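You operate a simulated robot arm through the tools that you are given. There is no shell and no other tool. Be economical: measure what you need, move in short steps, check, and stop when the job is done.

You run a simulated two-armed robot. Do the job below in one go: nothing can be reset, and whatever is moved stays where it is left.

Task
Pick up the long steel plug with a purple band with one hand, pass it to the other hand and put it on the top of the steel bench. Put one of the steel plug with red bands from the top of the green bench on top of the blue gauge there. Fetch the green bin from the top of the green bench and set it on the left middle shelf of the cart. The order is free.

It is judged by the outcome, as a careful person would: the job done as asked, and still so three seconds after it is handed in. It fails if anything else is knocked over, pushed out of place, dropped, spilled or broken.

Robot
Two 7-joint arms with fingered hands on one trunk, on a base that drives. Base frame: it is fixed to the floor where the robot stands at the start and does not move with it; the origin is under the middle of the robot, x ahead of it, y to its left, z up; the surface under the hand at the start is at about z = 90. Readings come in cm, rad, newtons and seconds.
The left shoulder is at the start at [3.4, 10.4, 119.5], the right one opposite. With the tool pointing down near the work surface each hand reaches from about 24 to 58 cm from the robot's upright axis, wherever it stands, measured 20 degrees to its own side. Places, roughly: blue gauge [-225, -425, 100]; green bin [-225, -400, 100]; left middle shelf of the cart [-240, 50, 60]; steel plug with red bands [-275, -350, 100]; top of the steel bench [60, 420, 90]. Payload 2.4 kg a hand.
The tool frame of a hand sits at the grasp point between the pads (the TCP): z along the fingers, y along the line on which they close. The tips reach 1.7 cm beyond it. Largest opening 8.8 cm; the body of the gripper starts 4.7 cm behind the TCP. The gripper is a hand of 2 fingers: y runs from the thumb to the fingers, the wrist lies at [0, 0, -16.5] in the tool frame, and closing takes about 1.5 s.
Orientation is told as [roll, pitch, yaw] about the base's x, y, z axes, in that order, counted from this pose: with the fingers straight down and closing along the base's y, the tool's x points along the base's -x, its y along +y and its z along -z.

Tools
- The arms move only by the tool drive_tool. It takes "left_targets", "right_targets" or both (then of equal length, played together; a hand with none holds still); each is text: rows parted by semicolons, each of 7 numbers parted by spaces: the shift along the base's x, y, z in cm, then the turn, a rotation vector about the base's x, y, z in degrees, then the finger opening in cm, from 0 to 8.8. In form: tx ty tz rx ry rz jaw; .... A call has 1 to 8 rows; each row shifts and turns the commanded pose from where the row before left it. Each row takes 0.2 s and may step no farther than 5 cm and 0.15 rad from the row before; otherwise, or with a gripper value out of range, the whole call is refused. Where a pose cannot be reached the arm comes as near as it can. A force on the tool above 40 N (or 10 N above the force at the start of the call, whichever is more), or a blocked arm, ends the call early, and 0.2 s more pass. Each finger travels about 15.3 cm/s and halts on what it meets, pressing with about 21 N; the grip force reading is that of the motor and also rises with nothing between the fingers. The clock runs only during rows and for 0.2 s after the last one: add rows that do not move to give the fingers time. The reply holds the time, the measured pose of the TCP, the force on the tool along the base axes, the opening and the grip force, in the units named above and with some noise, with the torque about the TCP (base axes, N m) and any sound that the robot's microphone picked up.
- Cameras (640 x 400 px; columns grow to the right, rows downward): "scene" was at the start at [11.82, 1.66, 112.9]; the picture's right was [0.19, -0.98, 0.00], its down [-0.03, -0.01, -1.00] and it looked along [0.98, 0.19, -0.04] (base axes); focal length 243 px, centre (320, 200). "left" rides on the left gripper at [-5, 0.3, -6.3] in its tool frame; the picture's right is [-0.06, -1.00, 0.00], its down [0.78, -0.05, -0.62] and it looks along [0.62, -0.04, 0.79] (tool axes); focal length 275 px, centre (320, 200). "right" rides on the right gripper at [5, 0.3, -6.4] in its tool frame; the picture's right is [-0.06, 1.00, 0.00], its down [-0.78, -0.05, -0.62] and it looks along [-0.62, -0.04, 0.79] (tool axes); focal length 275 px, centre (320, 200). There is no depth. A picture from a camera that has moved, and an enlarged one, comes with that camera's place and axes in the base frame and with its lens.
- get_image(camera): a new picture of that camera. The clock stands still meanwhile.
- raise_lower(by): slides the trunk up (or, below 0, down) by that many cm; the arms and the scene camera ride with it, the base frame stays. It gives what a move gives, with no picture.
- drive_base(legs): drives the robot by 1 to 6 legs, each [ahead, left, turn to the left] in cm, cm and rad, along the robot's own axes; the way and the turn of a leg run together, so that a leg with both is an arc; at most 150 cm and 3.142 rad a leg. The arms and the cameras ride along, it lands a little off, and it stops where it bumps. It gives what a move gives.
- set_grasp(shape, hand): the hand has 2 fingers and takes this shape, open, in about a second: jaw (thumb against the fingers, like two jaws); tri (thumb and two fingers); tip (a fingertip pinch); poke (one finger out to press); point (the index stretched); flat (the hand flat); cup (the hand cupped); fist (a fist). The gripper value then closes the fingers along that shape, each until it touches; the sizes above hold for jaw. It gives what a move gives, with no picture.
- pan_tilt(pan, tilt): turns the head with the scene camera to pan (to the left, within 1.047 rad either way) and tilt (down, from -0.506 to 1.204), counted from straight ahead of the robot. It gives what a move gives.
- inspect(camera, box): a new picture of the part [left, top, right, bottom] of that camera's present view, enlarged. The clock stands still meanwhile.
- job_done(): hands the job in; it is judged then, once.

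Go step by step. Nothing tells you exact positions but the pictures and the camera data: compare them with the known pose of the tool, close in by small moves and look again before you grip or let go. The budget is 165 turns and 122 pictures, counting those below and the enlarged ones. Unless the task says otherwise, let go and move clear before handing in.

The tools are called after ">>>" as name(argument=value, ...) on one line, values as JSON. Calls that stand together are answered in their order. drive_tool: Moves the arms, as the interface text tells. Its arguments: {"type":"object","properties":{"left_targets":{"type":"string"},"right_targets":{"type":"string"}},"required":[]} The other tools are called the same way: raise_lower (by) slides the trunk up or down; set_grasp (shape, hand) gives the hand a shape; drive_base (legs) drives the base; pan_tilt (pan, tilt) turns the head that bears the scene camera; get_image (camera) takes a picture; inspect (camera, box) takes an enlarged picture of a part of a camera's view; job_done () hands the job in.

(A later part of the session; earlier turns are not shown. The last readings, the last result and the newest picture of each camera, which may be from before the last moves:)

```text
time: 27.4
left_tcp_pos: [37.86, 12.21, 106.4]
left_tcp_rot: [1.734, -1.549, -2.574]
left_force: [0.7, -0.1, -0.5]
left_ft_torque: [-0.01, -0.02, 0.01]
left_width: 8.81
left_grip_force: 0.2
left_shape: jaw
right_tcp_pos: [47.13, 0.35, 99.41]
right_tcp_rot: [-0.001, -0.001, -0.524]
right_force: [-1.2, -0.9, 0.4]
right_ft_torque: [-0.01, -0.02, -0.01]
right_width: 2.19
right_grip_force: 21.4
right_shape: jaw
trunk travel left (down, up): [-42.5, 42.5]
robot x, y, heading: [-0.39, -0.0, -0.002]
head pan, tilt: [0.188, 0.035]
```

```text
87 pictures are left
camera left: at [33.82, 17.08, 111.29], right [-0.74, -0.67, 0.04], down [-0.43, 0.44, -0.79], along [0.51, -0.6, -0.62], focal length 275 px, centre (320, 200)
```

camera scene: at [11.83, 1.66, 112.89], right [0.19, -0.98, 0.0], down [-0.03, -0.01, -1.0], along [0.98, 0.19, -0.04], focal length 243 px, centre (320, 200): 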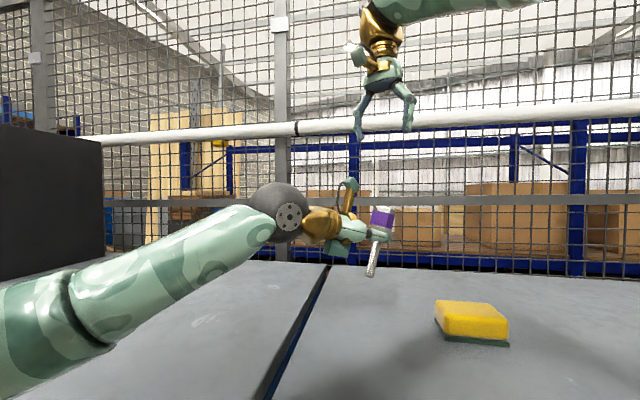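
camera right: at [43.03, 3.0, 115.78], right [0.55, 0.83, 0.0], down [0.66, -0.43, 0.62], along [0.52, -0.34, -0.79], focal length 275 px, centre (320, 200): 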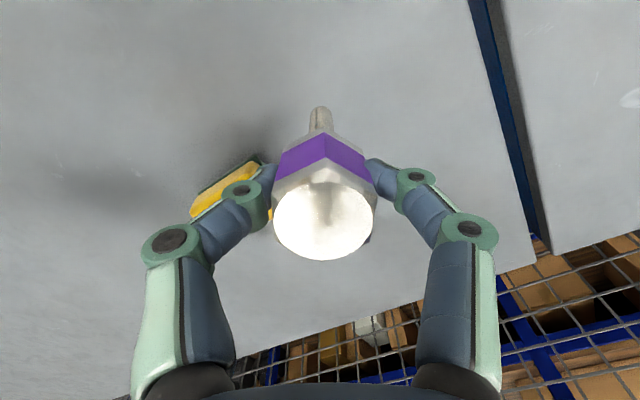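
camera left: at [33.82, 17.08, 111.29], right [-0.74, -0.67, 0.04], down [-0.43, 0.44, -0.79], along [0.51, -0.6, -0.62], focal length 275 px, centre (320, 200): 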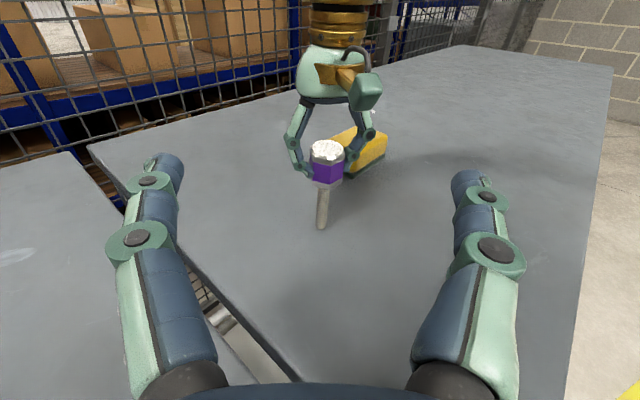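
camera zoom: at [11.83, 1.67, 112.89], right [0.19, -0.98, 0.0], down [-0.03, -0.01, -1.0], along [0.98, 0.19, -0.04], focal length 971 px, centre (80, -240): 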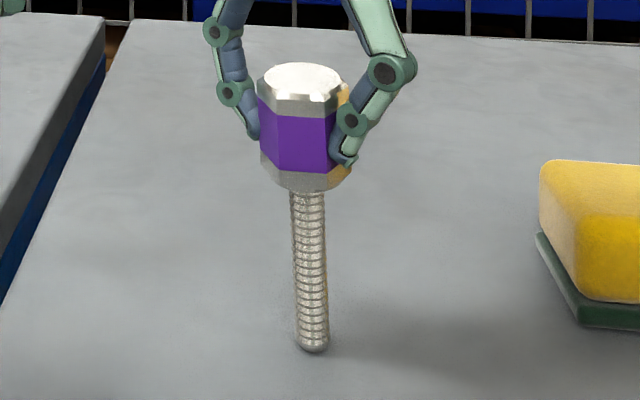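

The plug leans about 2° toward +y. I correct it with a 2° turn and ease down to contact.

>>> drive_tool(right_targets="0 0 0.2 2 0 0 1;0 0 -0.2 0 0 0 1;0 0 -0.2 0 0 0 1;0 0 0 0 0 0 1")

>>> inspect(camera="scene", box=[340, 260, 420, 360])

>>> inspect(camera="left", box=[280, 120, 380, 240])

```text
time: 28.4
left_tcp_pos: [37.75, 12.21, 106.45]
left_tcp_rot: [1.75, -1.548, -2.591]
left_force: [0.6, 0.1, -0.1]
left_ft_torque: [0.0, -0.01, -0.01]
left_width: 8.8
left_grip_force: 0.1
left_shape: jaw
right_tcp_pos: [47.09, 0.37, 99.19]
right_tcp_rot: [0.034, 0.018, -0.524]
right_force: [-1.4, 0.8, 7.4]
right_ft_torque: [0.0, -0.01, -0.01]
right_width: 2.24
right_grip_force: 21.3
right_shape: jaw
trunk travel left (down, up): [-42.5, 42.5]
robot x, y, heading: [0.27, -0.1, -0.002]
head pan, tilt: [0.188, 0.035]
```

```text
4.00 times, centred on (380, 310) of scene
camera zoom: at [11.76, 1.67, 112.91], right [0.19, -0.98, 0.0], down [-0.03, -0.01, -1.0], along [0.98, 0.19, -0.03], focal length 971 px, centre (80, -240)
```

zoom: 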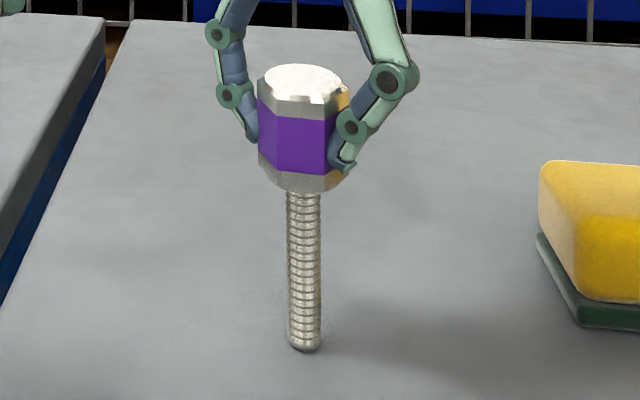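

```text
3.33 times, centred on (330, 180) of left
camera zoom: at [33.75, 17.08, 111.32], right [-0.74, -0.67, 0.04], down [-0.43, 0.44, -0.79], along [0.51, -0.6, -0.61], focal length 918 px, centre (287, 267)
```

zoom: 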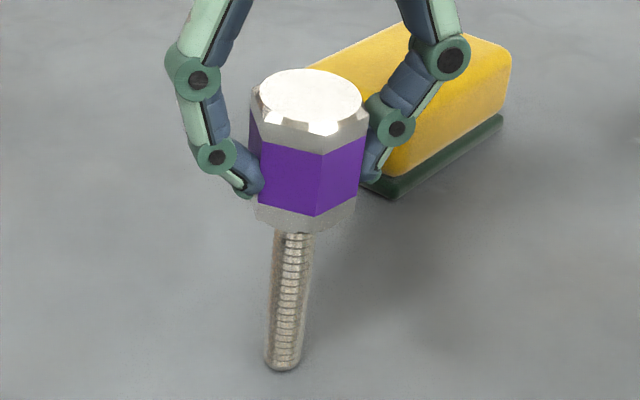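

Contact made. A small remaining lean (~2° toward −x) gets corrected, then I release.

>>> drive_tool(right_targets="0 0 0.3 0 2 0 1;0 0 0 0 0 0 1;0 0 -0.25 0 0 0 1;0 0 0 0 0 0 1")

>>> inspect(camera="left", box=[280, 120, 380, 240])

```text
time: 29.4
left_tcp_pos: [37.74, 12.24, 106.41]
left_tcp_rot: [1.751, -1.549, -2.59]
left_force: [1.4, -0.1, -0.4]
left_ft_torque: [0.0, 0.0, -0.02]
left_width: 8.79
left_grip_force: 0.0
left_shape: jaw
right_tcp_pos: [47.04, 0.39, 99.29]
right_tcp_rot: [0.014, 0.047, -0.524]
right_force: [0.4, -0.9, 6.7]
right_ft_torque: [-0.02, 0.02, -0.01]
right_width: 2.24
right_grip_force: 20.8
right_shape: jaw
trunk travel left (down, up): [-42.5, 42.5]
robot x, y, heading: [0.22, -0.11, -0.002]
head pan, tilt: [0.188, 0.035]
```

```text
3.33 times, centred on (330, 180) of left
camera zoom: at [33.76, 17.08, 111.32], right [-0.74, -0.67, 0.04], down [-0.43, 0.44, -0.79], along [0.51, -0.6, -0.62], focal length 918 px, centre (287, 267)
```

zoom: 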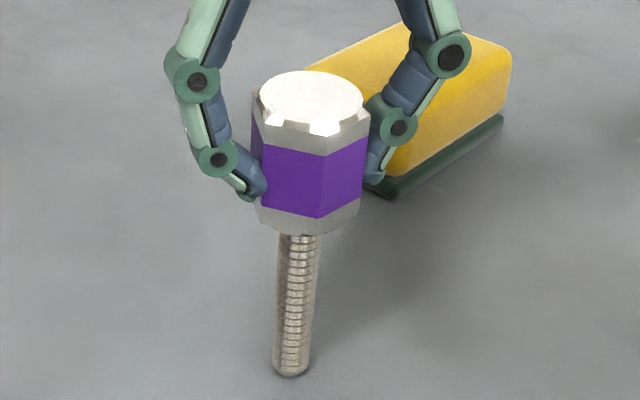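

Now vertical in both views. I open the right hand slowly.

>>> drive_tool(right_targets="0 0 0.1 0 0 0 1;0 0 0 0 0 0 2.6;0 0 0 0 0 0 3.2;0 0 0 0 0 0 4.5;0 0 0 0 0 0 6.5;0 0 0 0 0 0 7")

>>> get_image(camera="scene")

```text
time: 30.8
left_tcp_pos: [37.87, 12.27, 106.35]
left_tcp_rot: [1.736, -1.548, -2.575]
left_force: [0.5, -0.1, 0.7]
left_ft_torque: [0.01, -0.02, 0.01]
left_width: 8.79
left_grip_force: 0.2
left_shape: jaw
right_tcp_pos: [47.02, 0.35, 99.14]
right_tcp_rot: [0.012, 0.048, -0.523]
right_force: [-0.6, -0.5, -0.2]
right_ft_torque: [-0.04, 0.0, 0.0]
right_width: 6.97
right_grip_force: 0.1
right_shape: jaw
trunk travel left (down, up): [-42.5, 42.5]
robot x, y, heading: [-0.04, -0.06, 0.002]
head pan, tilt: [0.188, 0.035]
```

```text
83 pictures are left
camera scene: at [11.82, 1.67, 112.9], right [0.19, -0.98, 0.0], down [-0.03, -0.01, -1.0], along [0.98, 0.19, -0.04], focal length 243 px, centre (320, 200)
```

scene: 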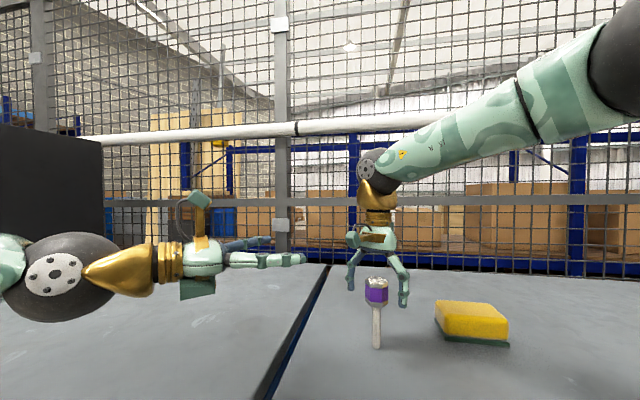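

The plug stands freely again. Better plan: the right grips only the upper end of the head, leaving the lower head for a firm level left grip. I lift the right slightly, regrip high, and lift; meanwhile test the left at a straighter yaw.

>>> drive_tool(right_targets="0.1 0 0.5 -1 -1 0 7;0 0 0.1 -1 -1 0 7;0 0 0 0 0 0 5;0 0 0 0 0 0 3;0 0 0 0 0 0 1;0 0 0 0 0 0 1;0 0 0 0 0 0 1", left_targets="2 0 0 0 0 0 8.8;2 0 0 0 0 0 8.8;0 0 0 0 0 6 8.8;0 0 0 0 0 6 8.8;0 0 0 0 0 6 8.8;0 0 0 0 0 0 8.8;0 0 0 0 0 0 8.8")

>>> inspect(camera="scene", box=[300, 205, 460, 365])

```text
time: 32.4
left_tcp_pos: [41.89, 12.33, 106.14]
left_tcp_rot: [1.714, -1.547, -2.243]
left_force: [0.5, 0.0, -0.9]
left_ft_torque: [0.0, 0.02, -0.01]
left_width: 8.78
left_grip_force: 0.2
left_shape: jaw
left hand out of reach, approached as far as the arm can: row 3
right_tcp_pos: [47.09, 0.46, 99.79]
right_tcp_rot: [0.0, -0.002, -0.525]
right_force: [0.1, 0.8, -0.1]
right_ft_torque: [0.0, 0.01, 0.03]
right_width: 2.1
right_grip_force: 20.6
right_shape: jaw
trunk travel left (down, up): [-42.5, 42.5]
robot x, y, heading: [0.19, 0.04, -0.003]
head pan, tilt: [0.188, 0.035]
```

```text
2.50 times, centred on (380, 285) of scene
camera zoom: at [11.83, 1.67, 112.89], right [0.19, -0.98, 0.0], down [-0.03, -0.01, -1.0], along [0.98, 0.19, -0.04], focal length 607 px, centre (170, -12)
```

zoom: 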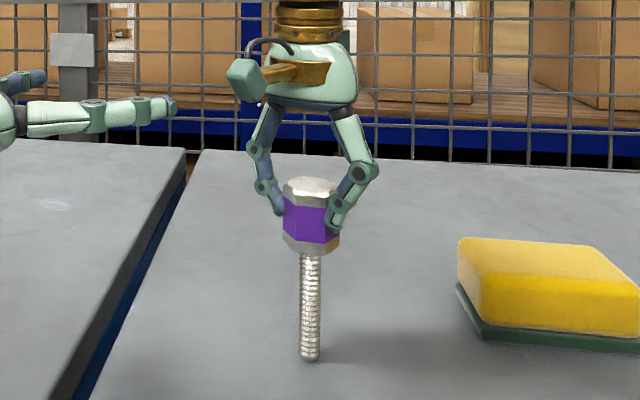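

Left reached the straighter yaw. The right tips still cover about 60% of the head, so I regrip 0.6 cm higher, then lift.

>>> drive_tool(right_targets="0 0 0 0 0 0 4;0 0 0 0 0 0 5;0 0 0.6 0 0 0 5;0 0 0 0 0 0 3;0 0 0 0 0 0 1;0 0 0 0 0 0 1;0 0 0 0 0 0 1")

>>> drive_tool(right_targets="0 0 2 0 0 0 1;0 0 4 0 0 0 1;1 0 4 0 0 0 1;1 0 2.4 0 0 0 1;0 0 0 0 0 0 1")

>>> inspect(camera="scene", box=[300, 105, 460, 305])

>>> get_image(camera="left")

```text
time: 34.0
left_tcp_pos: [41.92, 12.29, 106.2]
left_tcp_rot: [1.732, -1.548, -2.26]
left_force: [0.1, 0.1, 0.1]
left_ft_torque: [-0.02, 0.0, -0.03]
left_width: 8.78
left_grip_force: 0.0
left_shape: jaw
right_tcp_pos: [47.21, 0.38, 100.39]
right_tcp_rot: [0.001, -0.001, -0.523]
right_force: [-1.1, -0.2, -0.1]
right_ft_torque: [0.03, 0.0, 0.02]
right_width: 2.09
right_grip_force: 20.8
right_shape: jaw
trunk travel left (down, up): [-42.5, 42.5]
robot x, y, heading: [-0.18, 0.05, 0.003]
head pan, tilt: [0.188, 0.035]
```

```text
time: 35.2
left_tcp_pos: [41.84, 12.31, 106.3]
left_tcp_rot: [1.732, -1.547, -2.257]
left_force: [0.2, -0.4, 0.0]
left_ft_torque: [-0.01, 0.01, -0.03]
left_width: 8.79
left_grip_force: 0.1
left_shape: jaw
right_tcp_pos: [49.09, 0.45, 112.9]
right_tcp_rot: [0.0, 0.0, -0.523]
right_force: [-0.1, 0.1, -1.4]
right_ft_torque: [0.01, 0.0, -0.02]
right_width: 2.09
right_grip_force: 21.3
right_shape: jaw
trunk travel left (down, up): [-42.5, 42.5]
robot x, y, heading: [0.23, 0.1, -0.001]
head pan, tilt: [0.188, 0.035]
```

```text
2.00 times, centred on (380, 205) of scene
camera zoom: at [11.83, 1.66, 112.89], right [0.19, -0.98, 0.0], down [-0.03, -0.01, -1.0], along [0.98, 0.19, -0.04], focal length 486 px, centre (200, 190)
```

zoom: 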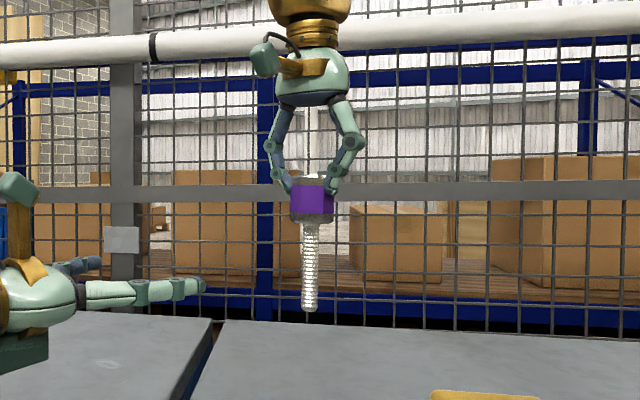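

```text
80 pictures are left
camera left: at [36.55, 15.66, 111.14], right [-0.5, -0.86, 0.04], down [-0.55, 0.28, -0.79], along [0.67, -0.42, -0.62], focal length 275 px, centre (320, 200)
```

left: 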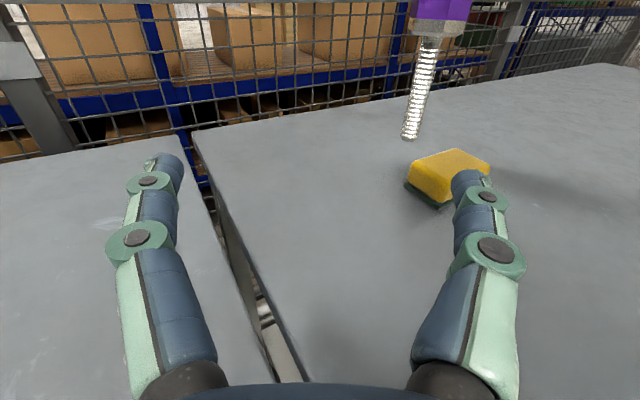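

Held firmly at the top; head now z 108.6–112.5, plug axis at [49.1, 0.4]. I stage the left hand at 11 cm behind, at z 109.6.

>>> drive_tool(left_targets="-1.1 -2 1.6 0 0 0 8.8;-1.1 -2 1.7 0 0 0 8.8;0 -2.35 0 0 0 0 8.8;0 0 0 0 0 0 8.8")

>>> get_image(camera="left")

```text
time: 36.2
left_tcp_pos: [39.63, 5.89, 109.49]
left_tcp_rot: [1.721, -1.548, -2.249]
left_force: [0.7, -0.1, 0.2]
left_ft_torque: [0.01, -0.01, 0.01]
left_width: 8.8
left_grip_force: 0.0
left_shape: jaw
right_tcp_pos: [49.09, 0.39, 112.92]
right_tcp_rot: [0.0, 0.0, -0.525]
right_force: [-0.4, -0.1, -1.7]
right_ft_torque: [-0.01, -0.01, 0.01]
right_width: 2.08
right_grip_force: 21.4
right_shape: jaw
trunk travel left (down, up): [-42.5, 42.5]
robot x, y, heading: [0.24, -0.06, -0.001]
head pan, tilt: [0.188, 0.035]
```

```text
79 pictures are left
camera left: at [34.28, 9.3, 114.47], right [-0.5, -0.86, 0.04], down [-0.55, 0.28, -0.79], along [0.67, -0.42, -0.62], focal length 275 px, centre (320, 200)
```

left: 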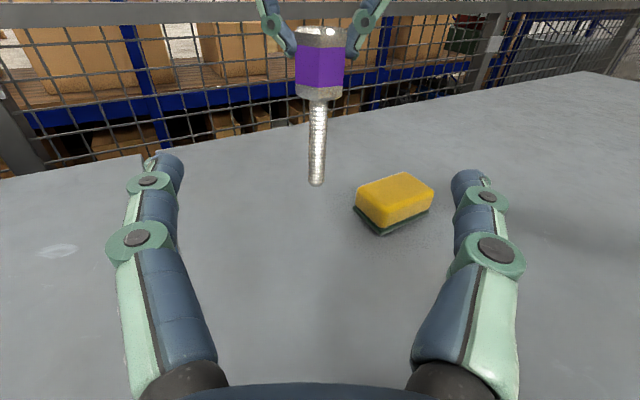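

Well centred. I advance 8 cm and check.

>>> drive_tool(left_targets="2.5 -1.45 0 0 0 0 8.8;2.5 -1.45 0 0 0 0 8.8;2 -1.2 0 0 0 0 8.8;0 0 0 0 0 0 8.8")

>>> get_image(camera="left")

>>> inspect(camera="scene", box=[300, 105, 460, 305])

```text
time: 37.2
left_tcp_pos: [46.67, 1.96, 109.47]
left_tcp_rot: [1.743, -1.548, -2.27]
left_force: [0.5, 0.0, 0.1]
left_ft_torque: [0.01, 0.01, 0.05]
left_width: 8.8
left_grip_force: 0.1
left_shape: jaw
right_tcp_pos: [49.16, 0.38, 112.94]
right_tcp_rot: [-0.001, -0.001, -0.522]
right_force: [-0.6, 0.1, -2.2]
right_ft_torque: [-0.01, -0.03, 0.06]
right_width: 2.08
right_grip_force: 20.9
right_shape: jaw
trunk travel left (down, up): [-42.5, 42.5]
robot x, y, heading: [-0.09, 0.29, -0.002]
head pan, tilt: [0.188, 0.035]
```

```text
78 pictures are left
camera left: at [41.32, 5.25, 114.39], right [-0.5, -0.86, 0.04], down [-0.55, 0.28, -0.79], along [0.67, -0.42, -0.62], focal length 275 px, centre (320, 200)
```

left: 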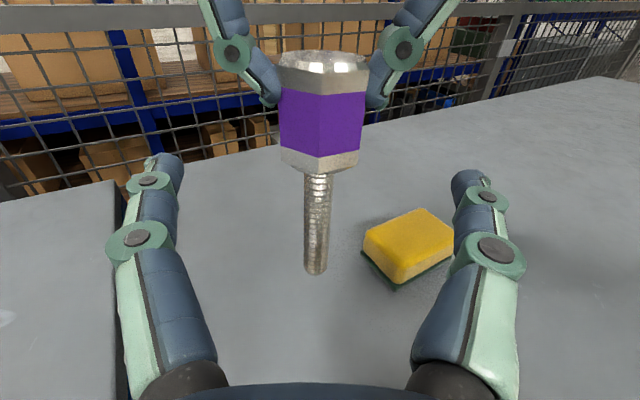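

```text
2.00 times, centred on (380, 205) of scene
camera zoom: at [11.83, 1.66, 112.89], right [0.19, -0.98, 0.0], down [-0.03, -0.01, -1.0], along [0.98, 0.19, -0.04], focal length 486 px, centre (200, 190)
```

zoom: 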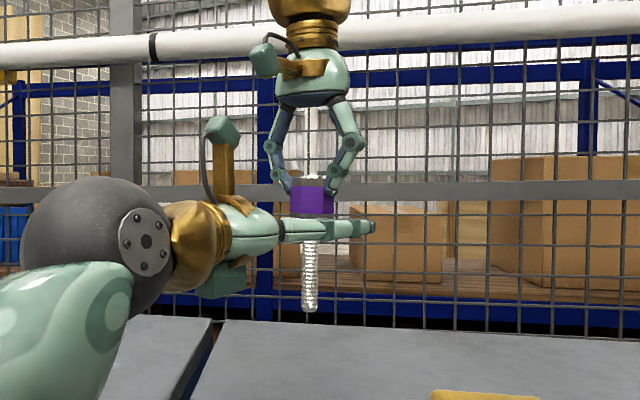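

Clear on all sides. I go the last 2.9 cm and close the left on the lower head.

>>> drive_tool(left_targets="1.2 -0.75 0 0 0 0 8;1.2 -0.75 0 0 0 0 7;0 0 0 0 0 0 5;0 0 0 0 0 0 3;0 0 0 0 0 0 1;0 0 0 0 0 0 1;0 0 0 0 0 0 1")

>>> get_image(camera="left")

>>> inspect(camera="scene", box=[300, 105, 460, 305])

```text
time: 38.8
left_tcp_pos: [49.03, 0.23, 109.26]
left_tcp_rot: [1.606, -1.551, -2.134]
left_force: [2.6, -2.7, -9.1]
left_ft_torque: [-0.04, 0.03, 0.04]
left_width: 1.14
left_grip_force: 20.6
left_shape: jaw
right_tcp_pos: [49.16, 0.3, 112.94]
right_tcp_rot: [0.001, 0.0, -0.523]
right_force: [-4.1, 2.9, 8.1]
right_ft_torque: [0.12, 0.08, -0.07]
right_width: 2.13
right_grip_force: 21.4
right_shape: jaw
trunk travel left (down, up): [-42.5, 42.5]
robot x, y, heading: [-0.19, -0.32, 0.002]
head pan, tilt: [0.188, 0.035]
```

```text
76 pictures are left
camera left: at [43.68, 3.59, 114.28], right [-0.5, -0.86, 0.04], down [-0.55, 0.28, -0.79], along [0.67, -0.42, -0.62], focal length 275 px, centre (320, 200)
```

left: 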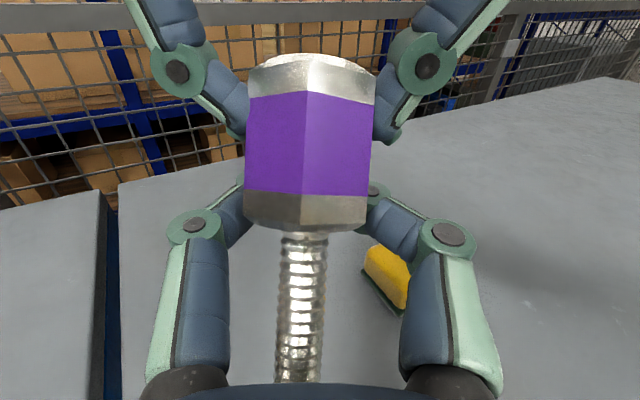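

```text
2.00 times, centred on (380, 205) of scene
camera zoom: at [11.83, 1.66, 112.89], right [0.19, -0.98, 0.0], down [-0.03, -0.01, -1.0], along [0.98, 0.19, -0.04], focal length 486 px, centre (200, 190)
```

zoom: 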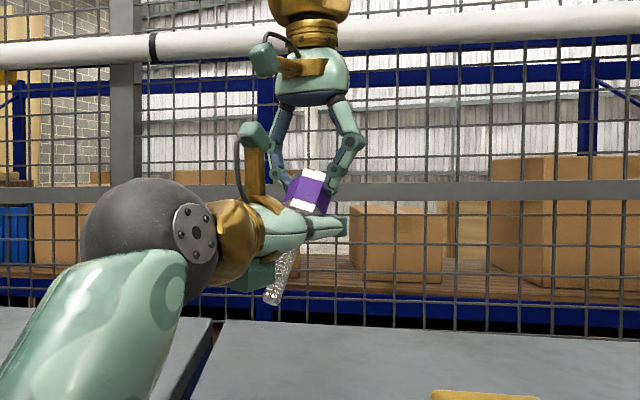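

Closing so low wedged under the head's chamfer and tilted the plug in the right fingers. I reopen the left and back off to see.

>>> drive_tool(left_targets="0 0 0 0 0 0 4;0 0 0 0 0 0 8.8;0 0 0 0 0 0 8.8;-2.5 1.45 0 0 0 0 8.8;-4 2.3 0 0 0 0 8.8;-4 2.3 0 0 0 0 8.8;0 0 0 0 0 0 8.8")

>>> get_image(camera="scene")

>>> get_image(camera="right")

```text
time: 40.4
left_tcp_pos: [38.48, 6.62, 109.2]
left_tcp_rot: [1.732, -1.548, -2.26]
left_force: [-0.2, 0.9, -0.3]
left_ft_torque: [0.0, 0.02, 0.02]
left_width: 8.81
left_grip_force: 0.1
left_shape: jaw
right_tcp_pos: [49.15, 0.32, 112.85]
right_tcp_rot: [-0.001, 0.0, -0.523]
right_force: [-0.4, -0.6, -1.1]
right_ft_torque: [0.01, -0.02, 0.03]
right_width: 2.11
right_grip_force: 21.6
right_shape: jaw
trunk travel left (down, up): [-42.5, 42.5]
robot x, y, heading: [-0.13, 0.22, 0.003]
head pan, tilt: [0.188, 0.035]
```

```text
74 pictures are left
camera scene: at [11.82, 1.66, 112.9], right [0.19, -0.98, 0.0], down [-0.03, -0.01, -1.0], along [0.98, 0.19, -0.04], focal length 243 px, centre (320, 200)
```

scene: 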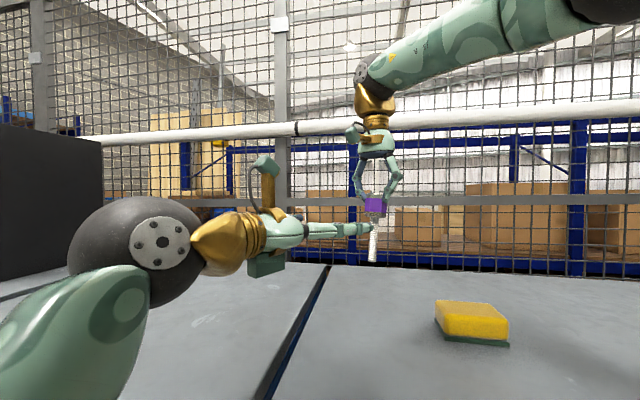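

```text
73 pictures are left
camera right: at [44.93, 3.04, 119.4], right [0.55, 0.83, 0.0], down [0.65, -0.43, 0.62], along [0.52, -0.34, -0.79], focal length 275 px, centre (320, 200)
```

right: 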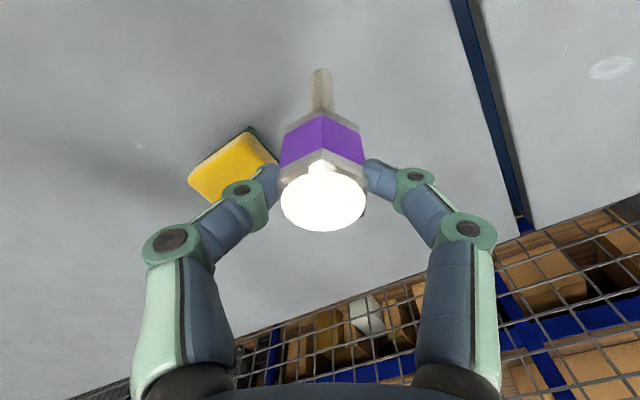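

It sprang back, leaving about 8° of tilt (stem toward the left hand). I pitch the left hand up 8° to be square to the plug and approach 0.8 cm higher on the head.

>>> drive_tool(left_targets="0 0 -0.4 -2 -3.45 0 8.8;0 0 -0.5 -2 -3.45 0 8.8;2.5 -1.46 0.4 0 0 0 8.8;2.5 -1.46 0.4 0 0 0 8.8;2.5 -1.46 0.4 0 0 0 8.8;0 0 0 0 0 0 8.8")

>>> get_image(camera="left")

```text
time: 41.8
left_tcp_pos: [45.94, 1.81, 109.79]
left_tcp_rot: [2.989, -1.427, 2.771]
left_force: [0.1, -0.7, -0.3]
left_ft_torque: [0.01, -0.01, -0.01]
left_width: 8.81
left_grip_force: 0.0
left_shape: jaw
right_tcp_pos: [49.11, 0.36, 113.01]
right_tcp_rot: [-0.001, 0.0, -0.522]
right_force: [-0.4, 0.1, -1.4]
right_ft_torque: [0.03, 0.0, -0.03]
right_width: 2.09
right_grip_force: 21.4
right_shape: jaw
trunk travel left (down, up): [-42.5, 42.5]
robot x, y, heading: [-0.04, -0.33, 0.001]
head pan, tilt: [0.188, 0.035]
```

```text
72 pictures are left
camera left: at [40.18, 5.54, 113.8], right [-0.51, -0.86, 0.04], down [-0.45, 0.23, -0.87], along [0.74, -0.46, -0.5], focal length 275 px, centre (320, 200)
```

left: 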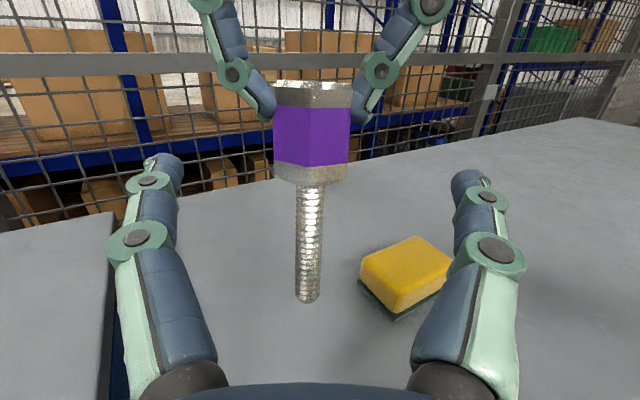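

Aligned. I advance the last 3.6 cm and close gently.

>>> drive_tool(left_targets="1.6 -0.75 0.1 0 0 0 8;1.65 -0.75 0.1 0 0 0 7;0 0 0 0 0 0 5;0 0 0 0 0 0 3;0 0 0 0 0 0 2;0 0 0 0 0 0 1;0 0 0 0 0 0 1")

>>> get_image(camera="left")

>>> inspect(camera="scene", box=[300, 105, 460, 305])

```text
time: 43.4
left_tcp_pos: [49.14, 0.35, 109.85]
left_tcp_rot: [2.987, -1.43, 2.77]
left_force: [5.8, -7.9, -11.9]
left_ft_torque: [0.06, 0.05, 0.05]
left_width: 1.03
left_grip_force: 20.9
left_shape: jaw
right_tcp_pos: [49.02, 0.5, 113.07]
right_tcp_rot: [0.002, 0.0, -0.524]
right_force: [-5.5, 7.3, 9.9]
right_ft_torque: [0.21, 0.06, -0.07]
right_width: 2.19
right_grip_force: 20.8
right_shape: jaw
trunk travel left (down, up): [-42.5, 42.5]
robot x, y, heading: [0.03, -0.2, 0.002]
head pan, tilt: [0.188, 0.035]
```

```text
71 pictures are left
camera left: at [43.36, 4.07, 113.88], right [-0.51, -0.86, 0.04], down [-0.45, 0.23, -0.86], along [0.73, -0.46, -0.5], focal length 275 px, centre (320, 200)
```

left: 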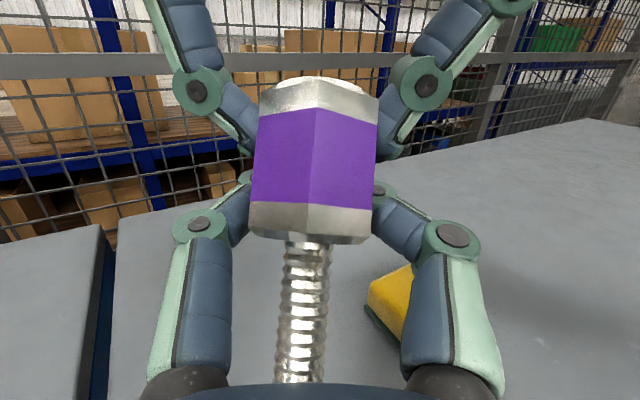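

```text
2.00 times, centred on (380, 205) of scene
camera zoom: at [11.83, 1.66, 112.89], right [0.19, -0.98, 0.0], down [-0.03, -0.01, -1.0], along [0.98, 0.19, -0.04], focal length 486 px, centre (200, 190)
```

zoom: 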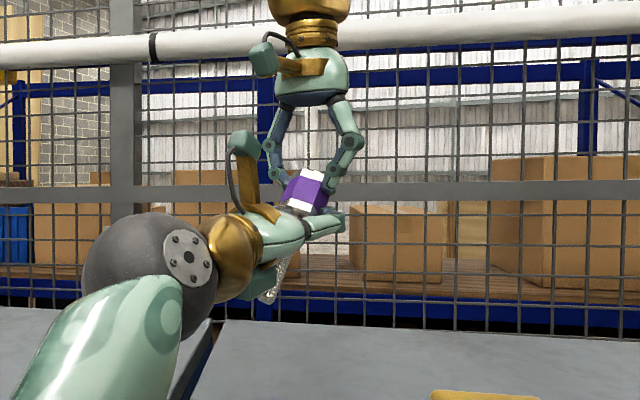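

The fingertips curl inward past the TCP, so they wrap behind the head and pull it back. The firm pinch spot is near the tips; I'll reopen, back off about 1.1 cm and close again.

>>> drive_tool(left_targets="0 0 0 0 0 0 4;0 0 0 0 0 0 6;0 0 0 0 0 0 6;-0.95 0.55 -0.05 0 0 0 6;0 0 0 0 0 0 6;0 0 0 0 0 0 6")

>>> get_image(camera="left")

```text
time: 44.8
left_tcp_pos: [48.13, 0.97, 109.87]
left_tcp_rot: [2.99, -1.426, 2.77]
left_force: [-0.6, -0.7, -0.1]
left_ft_torque: [0.01, 0.02, -0.02]
left_width: 5.97
left_grip_force: 0.0
left_shape: jaw
right_tcp_pos: [49.11, 0.36, 112.97]
right_tcp_rot: [0.001, -0.001, -0.524]
right_force: [0.4, 0.3, -1.6]
right_ft_torque: [0.01, 0.0, 0.02]
right_width: 2.19
right_grip_force: 21.0
right_shape: jaw
trunk travel left (down, up): [-42.5, 42.5]
robot x, y, heading: [-0.18, 0.02, -0.005]
head pan, tilt: [0.188, 0.035]
```

```text
69 pictures are left
camera left: at [42.35, 4.62, 113.94], right [-0.51, -0.86, 0.04], down [-0.45, 0.22, -0.87], along [0.74, -0.46, -0.5], focal length 275 px, centre (320, 200)
```

left: 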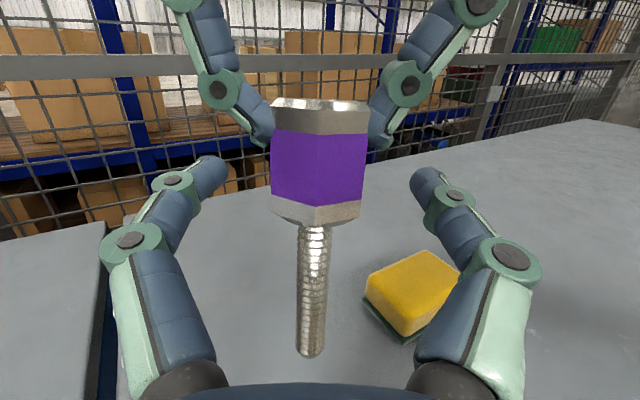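

Now centred with the head at the tips. Close.

>>> drive_tool(left_targets="0 0 0 0 0 0 4;0 0 0 0 0 0 3;0 0 0 0 0 0 2;0 0 0 0 0 0 1;0 0 0 0 0 0 1")

>>> get_image(camera="left")

```text
time: 46.0
left_tcp_pos: [48.11, 0.99, 109.93]
left_tcp_rot: [2.988, -1.425, 2.77]
left_force: [1.8, 0.1, -0.4]
left_ft_torque: [-0.01, 0.01, 0.0]
left_width: 2.19
left_grip_force: 21.0
left_shape: jaw
right_tcp_pos: [49.07, 0.35, 112.85]
right_tcp_rot: [-0.001, 0.0, -0.525]
right_force: [-1.1, 0.5, -2.3]
right_ft_torque: [-0.03, -0.03, -0.01]
right_width: 2.19
right_grip_force: 21.6
right_shape: jaw
trunk travel left (down, up): [-42.5, 42.5]
robot x, y, heading: [-0.1, -0.2, -0.0]
head pan, tilt: [0.188, 0.035]
```

```text
68 pictures are left
camera left: at [42.35, 4.61, 113.94], right [-0.51, -0.86, 0.04], down [-0.45, 0.22, -0.86], along [0.74, -0.46, -0.5], focal length 275 px, centre (320, 200)
```

left: 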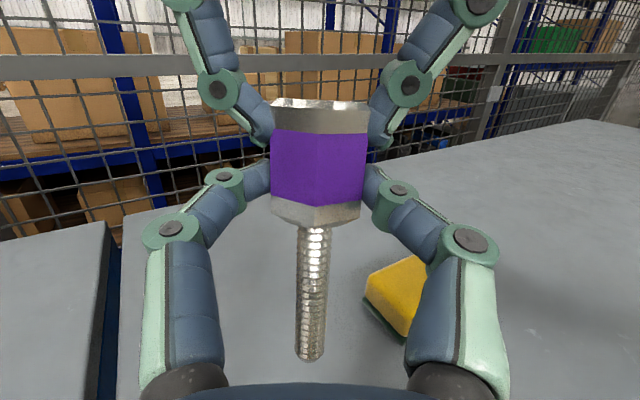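

Both hands now read 2.19 cm with almost no load – a proper grip. I release the right and lift it away.

>>> drive_tool(right_targets="0 0 0 0 0 0 3;0 0 0 0 0 0 5;0 0 0 0 0 0 5;0 0 2 0 0 0 5;0 0 4 0 0 0 5;0 -2 4 0 0 0 5;0 -4 2 0 0 0 5;0 -4 0 0 0 0 5", left_targets="0 0 0 0 0 0 1;0 0 0 0 0 0 1;0 0 0 0 0 0 1;0 0 0 0 0 0 1;0 0 0 0 0 0 1;0 0 0 0 0 0 1;0 0 0 0 0 0 1;0 0 0 0 0 0 1")

>>> get_image(camera="scene")

>>> get_image(camera="left")

```text
time: 47.8
left_tcp_pos: [48.04, 0.88, 110.01]
left_tcp_rot: [2.987, -1.427, 2.772]
left_force: [-0.4, -0.1, 0.0]
left_ft_torque: [0.05, 0.01, -0.01]
left_width: 2.19
left_grip_force: 21.4
left_shape: jaw
right_tcp_pos: [49.17, -9.81, 124.84]
right_tcp_rot: [0.0, 0.0, -0.524]
right_force: [0.3, -0.6, -0.1]
right_ft_torque: [-0.01, -0.02, 0.0]
right_width: 4.95
right_grip_force: 0.0
right_shape: jaw
trunk travel left (down, up): [-42.5, 42.5]
robot x, y, heading: [0.41, -0.23, -0.003]
head pan, tilt: [0.188, 0.035]
```

```text
67 pictures are left
camera scene: at [11.83, 1.62, 112.89], right [0.19, -0.98, 0.0], down [-0.03, -0.01, -1.0], along [0.98, 0.19, -0.04], focal length 243 px, centre (320, 200)
```

scene: 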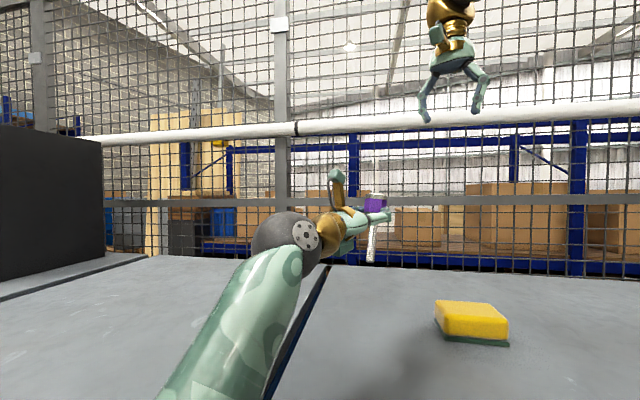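

```text
66 pictures are left
camera left: at [42.35, 4.58, 113.94], right [-0.51, -0.86, 0.04], down [-0.45, 0.23, -0.86], along [0.74, -0.46, -0.5], focal length 275 px, centre (320, 200)
```

left: 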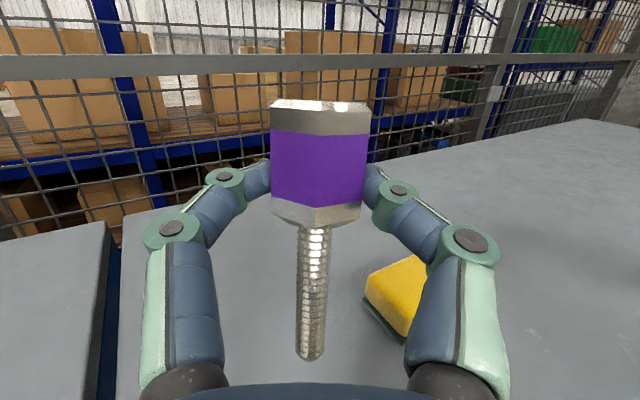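

The left hand now holds the plug firmly. I raise the trunk, back away from the table and turn left to look for the route to the steel bench.

>>> raise_lower(by=10)

>>> drive_base(legs=[[-60, 0, 0], [0, 0, 1.571]])

>>> pan_tilt(pan=0, tilt=0.2)

>>> get_image(camera="scene")

```text
time: 49.1
left_tcp_pos: [48.2, 1.0, 119.92]
left_tcp_rot: [2.991, -1.43, 2.769]
left_force: [0.8, 0.3, -1.9]
left_ft_torque: [-0.01, 0.0, 0.0]
left_width: 2.17
left_grip_force: 20.9
left_shape: jaw
right_tcp_pos: [49.05, -9.67, 134.85]
right_tcp_rot: [-0.002, 0.0, -0.526]
right_force: [-0.4, 0.5, 0.3]
right_ft_torque: [-0.02, -0.04, 0.03]
right_width: 4.98
right_grip_force: 0.1
right_shape: jaw
trunk travel left (down, up): [-52.5, 32.5]
robot x, y, heading: [-0.03, 0.28, -0.002]
head pan, tilt: [0.188, 0.035]
```

```text
time: 56.3
left_tcp_pos: [-59.68, 48.21, 119.88]
left_tcp_rot: [2.987, -1.428, -1.977]
left_force: [-0.2, 0.6, -2.4]
left_ft_torque: [-0.07, -0.01, 0.01]
left_width: 2.15
left_grip_force: 21.5
left_shape: jaw
right_tcp_pos: [-48.78, 48.75, 134.81]
right_tcp_rot: [-0.001, -0.001, 1.015]
right_force: [-0.4, -0.6, -0.7]
right_ft_torque: [-0.01, -0.02, 0.0]
right_width: 4.97
right_grip_force: 0.0
right_shape: jaw
trunk travel left (down, up): [-52.5, 32.5]
robot x, y, heading: [-60.33, 0.1, 1.542]
head pan, tilt: [0.188, 0.035]
```

```text
time: 57.0
left_tcp_pos: [-59.47, 48.06, 119.93]
left_tcp_rot: [2.988, -1.428, -1.976]
left_force: [-0.5, -0.7, -1.1]
left_ft_torque: [-0.03, 0.02, -0.02]
left_width: 2.18
left_grip_force: 21.5
left_shape: jaw
right_tcp_pos: [-48.86, 48.66, 134.85]
right_tcp_rot: [0.0, 0.001, 1.014]
right_force: [0.1, 0.5, 0.2]
right_ft_torque: [0.0, 0.0, 0.02]
right_width: 4.95
right_grip_force: 0.1
right_shape: jaw
trunk travel left (down, up): [-52.5, 32.5]
robot x, y, heading: [-60.38, -0.1, 1.532]
head pan, tilt: [0.0, 0.201]
```

```text
65 pictures are left
camera scene: at [-59.74, 11.9, 121.43], right [1.0, -0.03, 0.0], down [-0.01, -0.2, -0.98], along [0.03, 0.98, -0.2], focal length 243 px, centre (320, 200)
```

scene: 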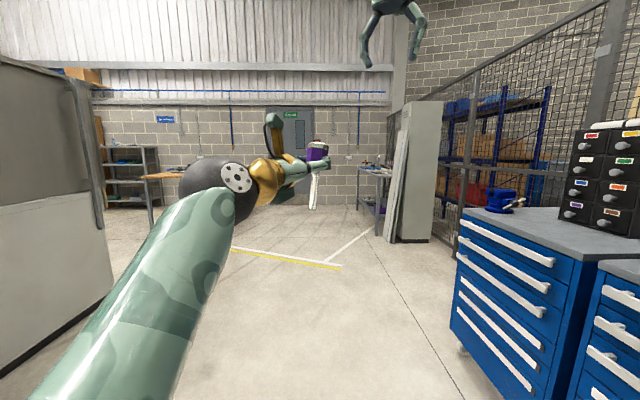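

The steel bench is visible ahead right, behind a grey locker (left edge at about x 35, y 350–520). I drive up the corridor and turn to face it from x≈−44.

>>> drive_base(legs=[[150, 0, 0], [150, 0, 0], [115, 0, 0], [0, 0, -1.532]])

>>> get_image(camera="scene")

```text
time: 80.5
left_tcp_pos: [-5.9, 414.68, 119.92]
left_tcp_rot: [2.988, -1.424, 2.78]
left_force: [-0.2, 0.3, -2.1]
left_ft_torque: [0.0, 0.01, 0.04]
left_width: 2.18
left_grip_force: 21.5
left_shape: jaw
right_tcp_pos: [-4.88, 403.99, 134.86]
right_tcp_rot: [-0.001, -0.001, -0.515]
right_force: [0.6, 1.0, 0.0]
right_ft_torque: [0.0, 0.03, -0.03]
right_width: 4.97
right_grip_force: 0.1
right_shape: jaw
trunk travel left (down, up): [-52.5, 32.5]
robot x, y, heading: [-54.05, 413.11, 0.004]
head pan, tilt: [0.0, 0.201]
```

```text
64 pictures are left
camera scene: at [-42.14, 413.25, 121.43], right [0.01, -1.0, 0.0], down [-0.2, 0.0, -0.98], along [0.98, 0.01, -0.2], focal length 243 px, centre (320, 200)
```

scene: 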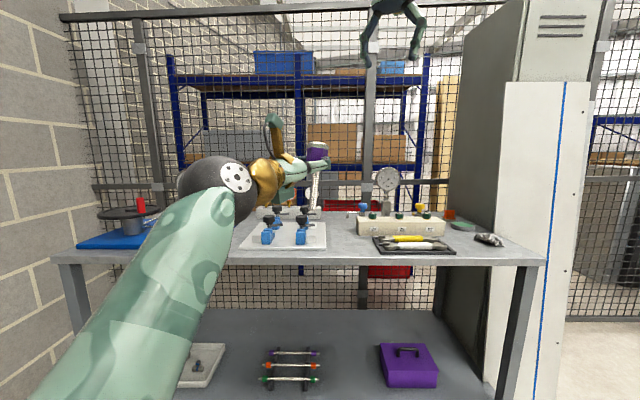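

The bench has an open patch between the blue tray and the clamp plate (partly hidden by my arm), around y 436–462. I shift left 35 cm and check it.

>>> drive_base(legs=[[0, 33, 0]])

>>> pan_tilt(pan=0, tilt=0.45)

>>> get_image(camera="scene")

```text
time: 82.7
left_tcp_pos: [-6.17, 448.17, 119.97]
left_tcp_rot: [2.991, -1.426, 2.775]
left_force: [0.3, -0.3, -1.9]
left_ft_torque: [0.0, 0.01, 0.0]
left_width: 2.13
left_grip_force: 20.5
left_shape: jaw
right_tcp_pos: [-5.19, 437.35, 134.89]
right_tcp_rot: [-0.001, 0.001, -0.514]
right_force: [0.1, 0.1, -0.3]
right_ft_torque: [0.02, -0.03, -0.01]
right_width: 4.98
right_grip_force: 0.0
right_shape: jaw
trunk travel left (down, up): [-52.5, 32.5]
robot x, y, heading: [-55.03, 446.59, 0.007]
head pan, tilt: [0.0, 0.201]
```

```text
time: 83.5
left_tcp_pos: [-6.3, 448.03, 119.92]
left_tcp_rot: [2.989, -1.426, 2.776]
left_force: [0.2, -0.4, -2.1]
left_ft_torque: [-0.03, 0.03, -0.02]
left_width: 2.15
left_grip_force: 20.9
left_shape: jaw
right_tcp_pos: [-5.23, 437.48, 134.87]
right_tcp_rot: [0.001, 0.0, -0.516]
right_force: [0.3, -0.6, -0.9]
right_ft_torque: [0.0, 0.0, 0.02]
right_width: 4.97
right_grip_force: 0.1
right_shape: jaw
trunk travel left (down, up): [-52.5, 32.5]
robot x, y, heading: [-54.64, 446.53, 0.009]
head pan, tilt: [0.0, 0.45]
```

```text
63 pictures are left
camera scene: at [-42.59, 446.63, 119.11], right [0.01, -1.0, 0.0], down [-0.43, 0.0, -0.9], along [0.9, 0.01, -0.43], focal length 243 px, centre (320, 200)
```

scene: 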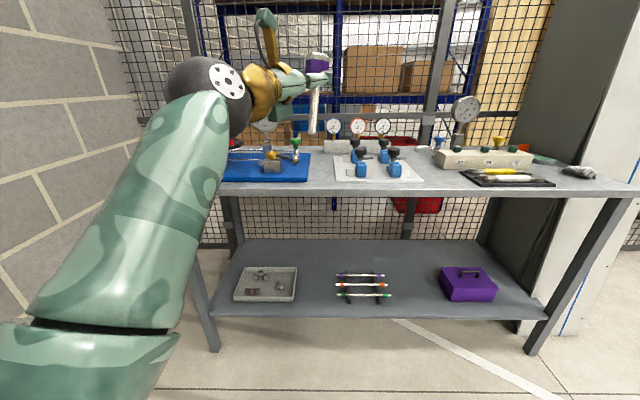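

The best open spot is between the clamp plate and the black tray, about [37, 405]. I straighten the plug (hand pitch −8°) and tuck the right hand back before approaching.

>>> drive_tool(left_targets="0 0 0 2 3.45 0 1;0 0 0 2 3.45 0 1;0 0 0 0 0 0 1;0 0 0 0 0 0 1;0 0 0 0 0 0 1;0 0 0 0 0 0 1", right_targets="-3 -3 0 0 0 0 5;-3 -3 0 0 0 0 5;-3 -3 0 0 0 0 5;-3 -3 0 0 0 0 5;-3 -3 0 0 0 0 5;0 0 0 0 0 0 5")

>>> drive_base(legs=[[0, -66, 0], [0, 0, 0.5]])

>>> pan_tilt(pan=-0.2, tilt=0.35)

>>> get_image(camera="scene")

>>> get_image(camera="left")

```text
time: 84.9
left_tcp_pos: [-6.19, 448.11, 119.97]
left_tcp_rot: [1.705, -1.548, -2.224]
left_force: [-0.1, 0.2, -1.5]
left_ft_torque: [-0.03, 0.0, 0.04]
left_width: 2.17
left_grip_force: 20.7
left_shape: jaw
right_tcp_pos: [-20.35, 422.23, 134.7]
right_tcp_rot: [0.0, 0.0, -0.514]
right_force: [-0.8, 0.2, -0.7]
right_ft_torque: [-0.01, 0.02, -0.01]
right_width: 5.0
right_grip_force: 0.0
right_shape: jaw
trunk travel left (down, up): [-52.5, 32.5]
robot x, y, heading: [-54.41, 446.12, 0.009]
head pan, tilt: [0.0, 0.45]
```

```text
time: 90.0
left_tcp_pos: [-12.04, 404.37, 119.97]
left_tcp_rot: [1.714, -1.547, -1.74]
left_force: [-0.5, -0.1, -2.1]
left_ft_torque: [-0.01, -0.02, 0.01]
left_width: 2.14
left_grip_force: 20.8
left_shape: jaw
right_tcp_pos: [-12.42, 375.03, 134.63]
right_tcp_rot: [0.0, -0.001, -0.024]
right_force: [-0.4, 0.3, 0.6]
right_ft_torque: [0.03, 0.01, 0.01]
right_width: 4.96
right_grip_force: 0.0
right_shape: jaw
trunk travel left (down, up): [-52.5, 32.5]
robot x, y, heading: [-53.97, 380.07, 0.501]
head pan, tilt: [0.0, 0.45]
```

```text
time: 90.7
left_tcp_pos: [-12.1, 404.31, 120.06]
left_tcp_rot: [1.706, -1.548, -1.732]
left_force: [-0.1, 0.2, -1.3]
left_ft_torque: [-0.02, 0.02, -0.02]
left_width: 2.16
left_grip_force: 21.0
left_shape: jaw
right_tcp_pos: [-12.37, 375.03, 134.74]
right_tcp_rot: [0.0, -0.001, -0.025]
right_force: [-0.2, 0.3, -0.1]
right_ft_torque: [0.02, -0.03, 0.0]
right_width: 4.98
right_grip_force: 0.1
right_shape: jaw
trunk travel left (down, up): [-52.5, 32.5]
robot x, y, heading: [-53.99, 380.06, 0.502]
head pan, tilt: [-0.201, 0.351]
```

```text
62 pictures are left
camera scene: at [-42.64, 384.34, 120.02], right [0.3, -0.96, 0.0], down [-0.33, -0.1, -0.94], along [0.9, 0.28, -0.34], focal length 243 px, centre (320, 200)
```

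scene: 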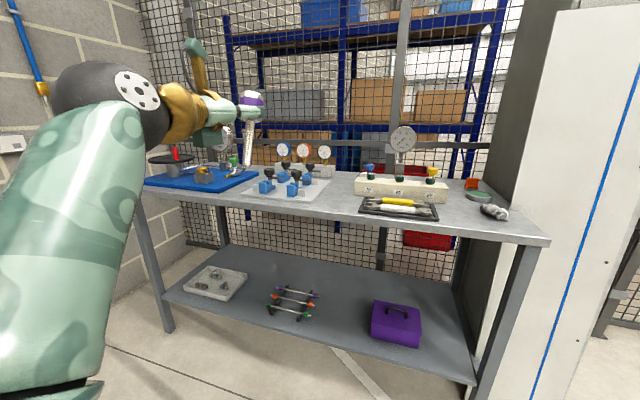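

```text
61 pictures are left
camera left: at [-18.3, 404.68, 124.92], right [-0.03, -1.0, 0.04], down [-0.62, -0.01, -0.79], along [0.79, -0.04, -0.62], focal length 275 px, centre (320, 200)
```

left: 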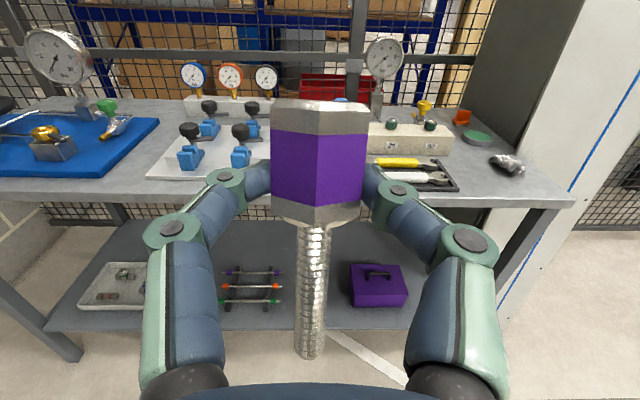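

The target spot [36, 403] lies in the free zone x 28–50, y 394–411. I zoom in to check that the plug is vertical.

>>> inspect(camera="scene", box=[200, 75, 300, 185])

```text
3.64 times, centred on (250, 130) of scene
camera zoom: at [-42.64, 384.34, 120.02], right [0.3, -0.96, 0.0], down [-0.33, -0.1, -0.94], along [0.9, 0.28, -0.34], focal length 883 px, centre (574, 454)
```

zoom: 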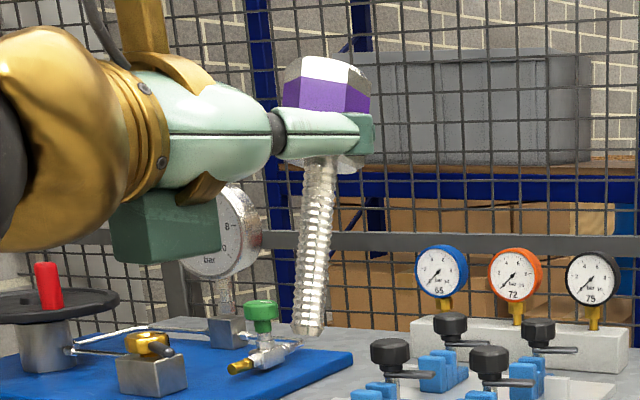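

The plug actually leans 16° (top forward) relative to the level hand, so the hand must tip up 16° to hold it upright. I do that here in free space and check.

>>> drive_tool(left_targets="0 0 0 0 -4 0 1;0 0 0 0 -4 0 1;0 0 0 0 -4 0 1;0 0 0 0 -4 0 1;0 0 0 0 0 0 1")

>>> inspect(camera="scene", box=[180, 75, 280, 185])

```text
time: 91.9
left_tcp_pos: [-12.06, 404.44, 119.92]
left_tcp_rot: [3.036, -1.285, -3.06]
left_force: [-0.6, -0.2, -0.7]
left_ft_torque: [0.0, 0.0, -0.02]
left_width: 2.13
left_grip_force: 21.0
left_shape: jaw
right_tcp_pos: [-12.38, 374.9, 134.64]
right_tcp_rot: [0.0, 0.0, -0.025]
right_force: [0.2, -0.5, -0.8]
right_ft_torque: [0.03, 0.01, 0.04]
right_width: 4.97
right_grip_force: 0.1
right_shape: jaw
trunk travel left (down, up): [-52.5, 32.5]
robot x, y, heading: [-53.98, 380.25, 0.502]
head pan, tilt: [-0.201, 0.351]
```

```text
3.64 times, centred on (230, 130) of scene
camera zoom: at [-42.63, 384.33, 120.03], right [0.3, -0.96, 0.0], down [-0.33, -0.1, -0.94], along [0.9, 0.28, -0.34], focal length 883 px, centre (647, 454)
```

zoom: 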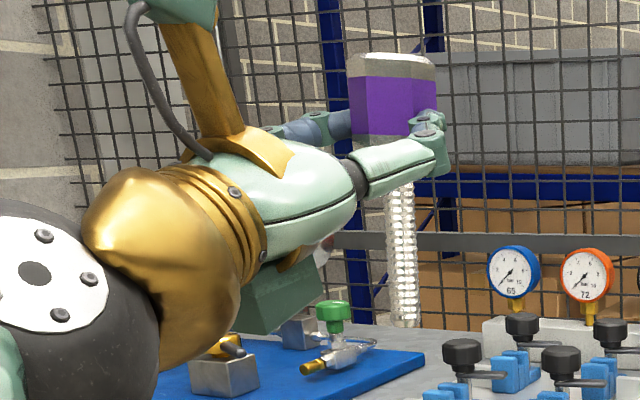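

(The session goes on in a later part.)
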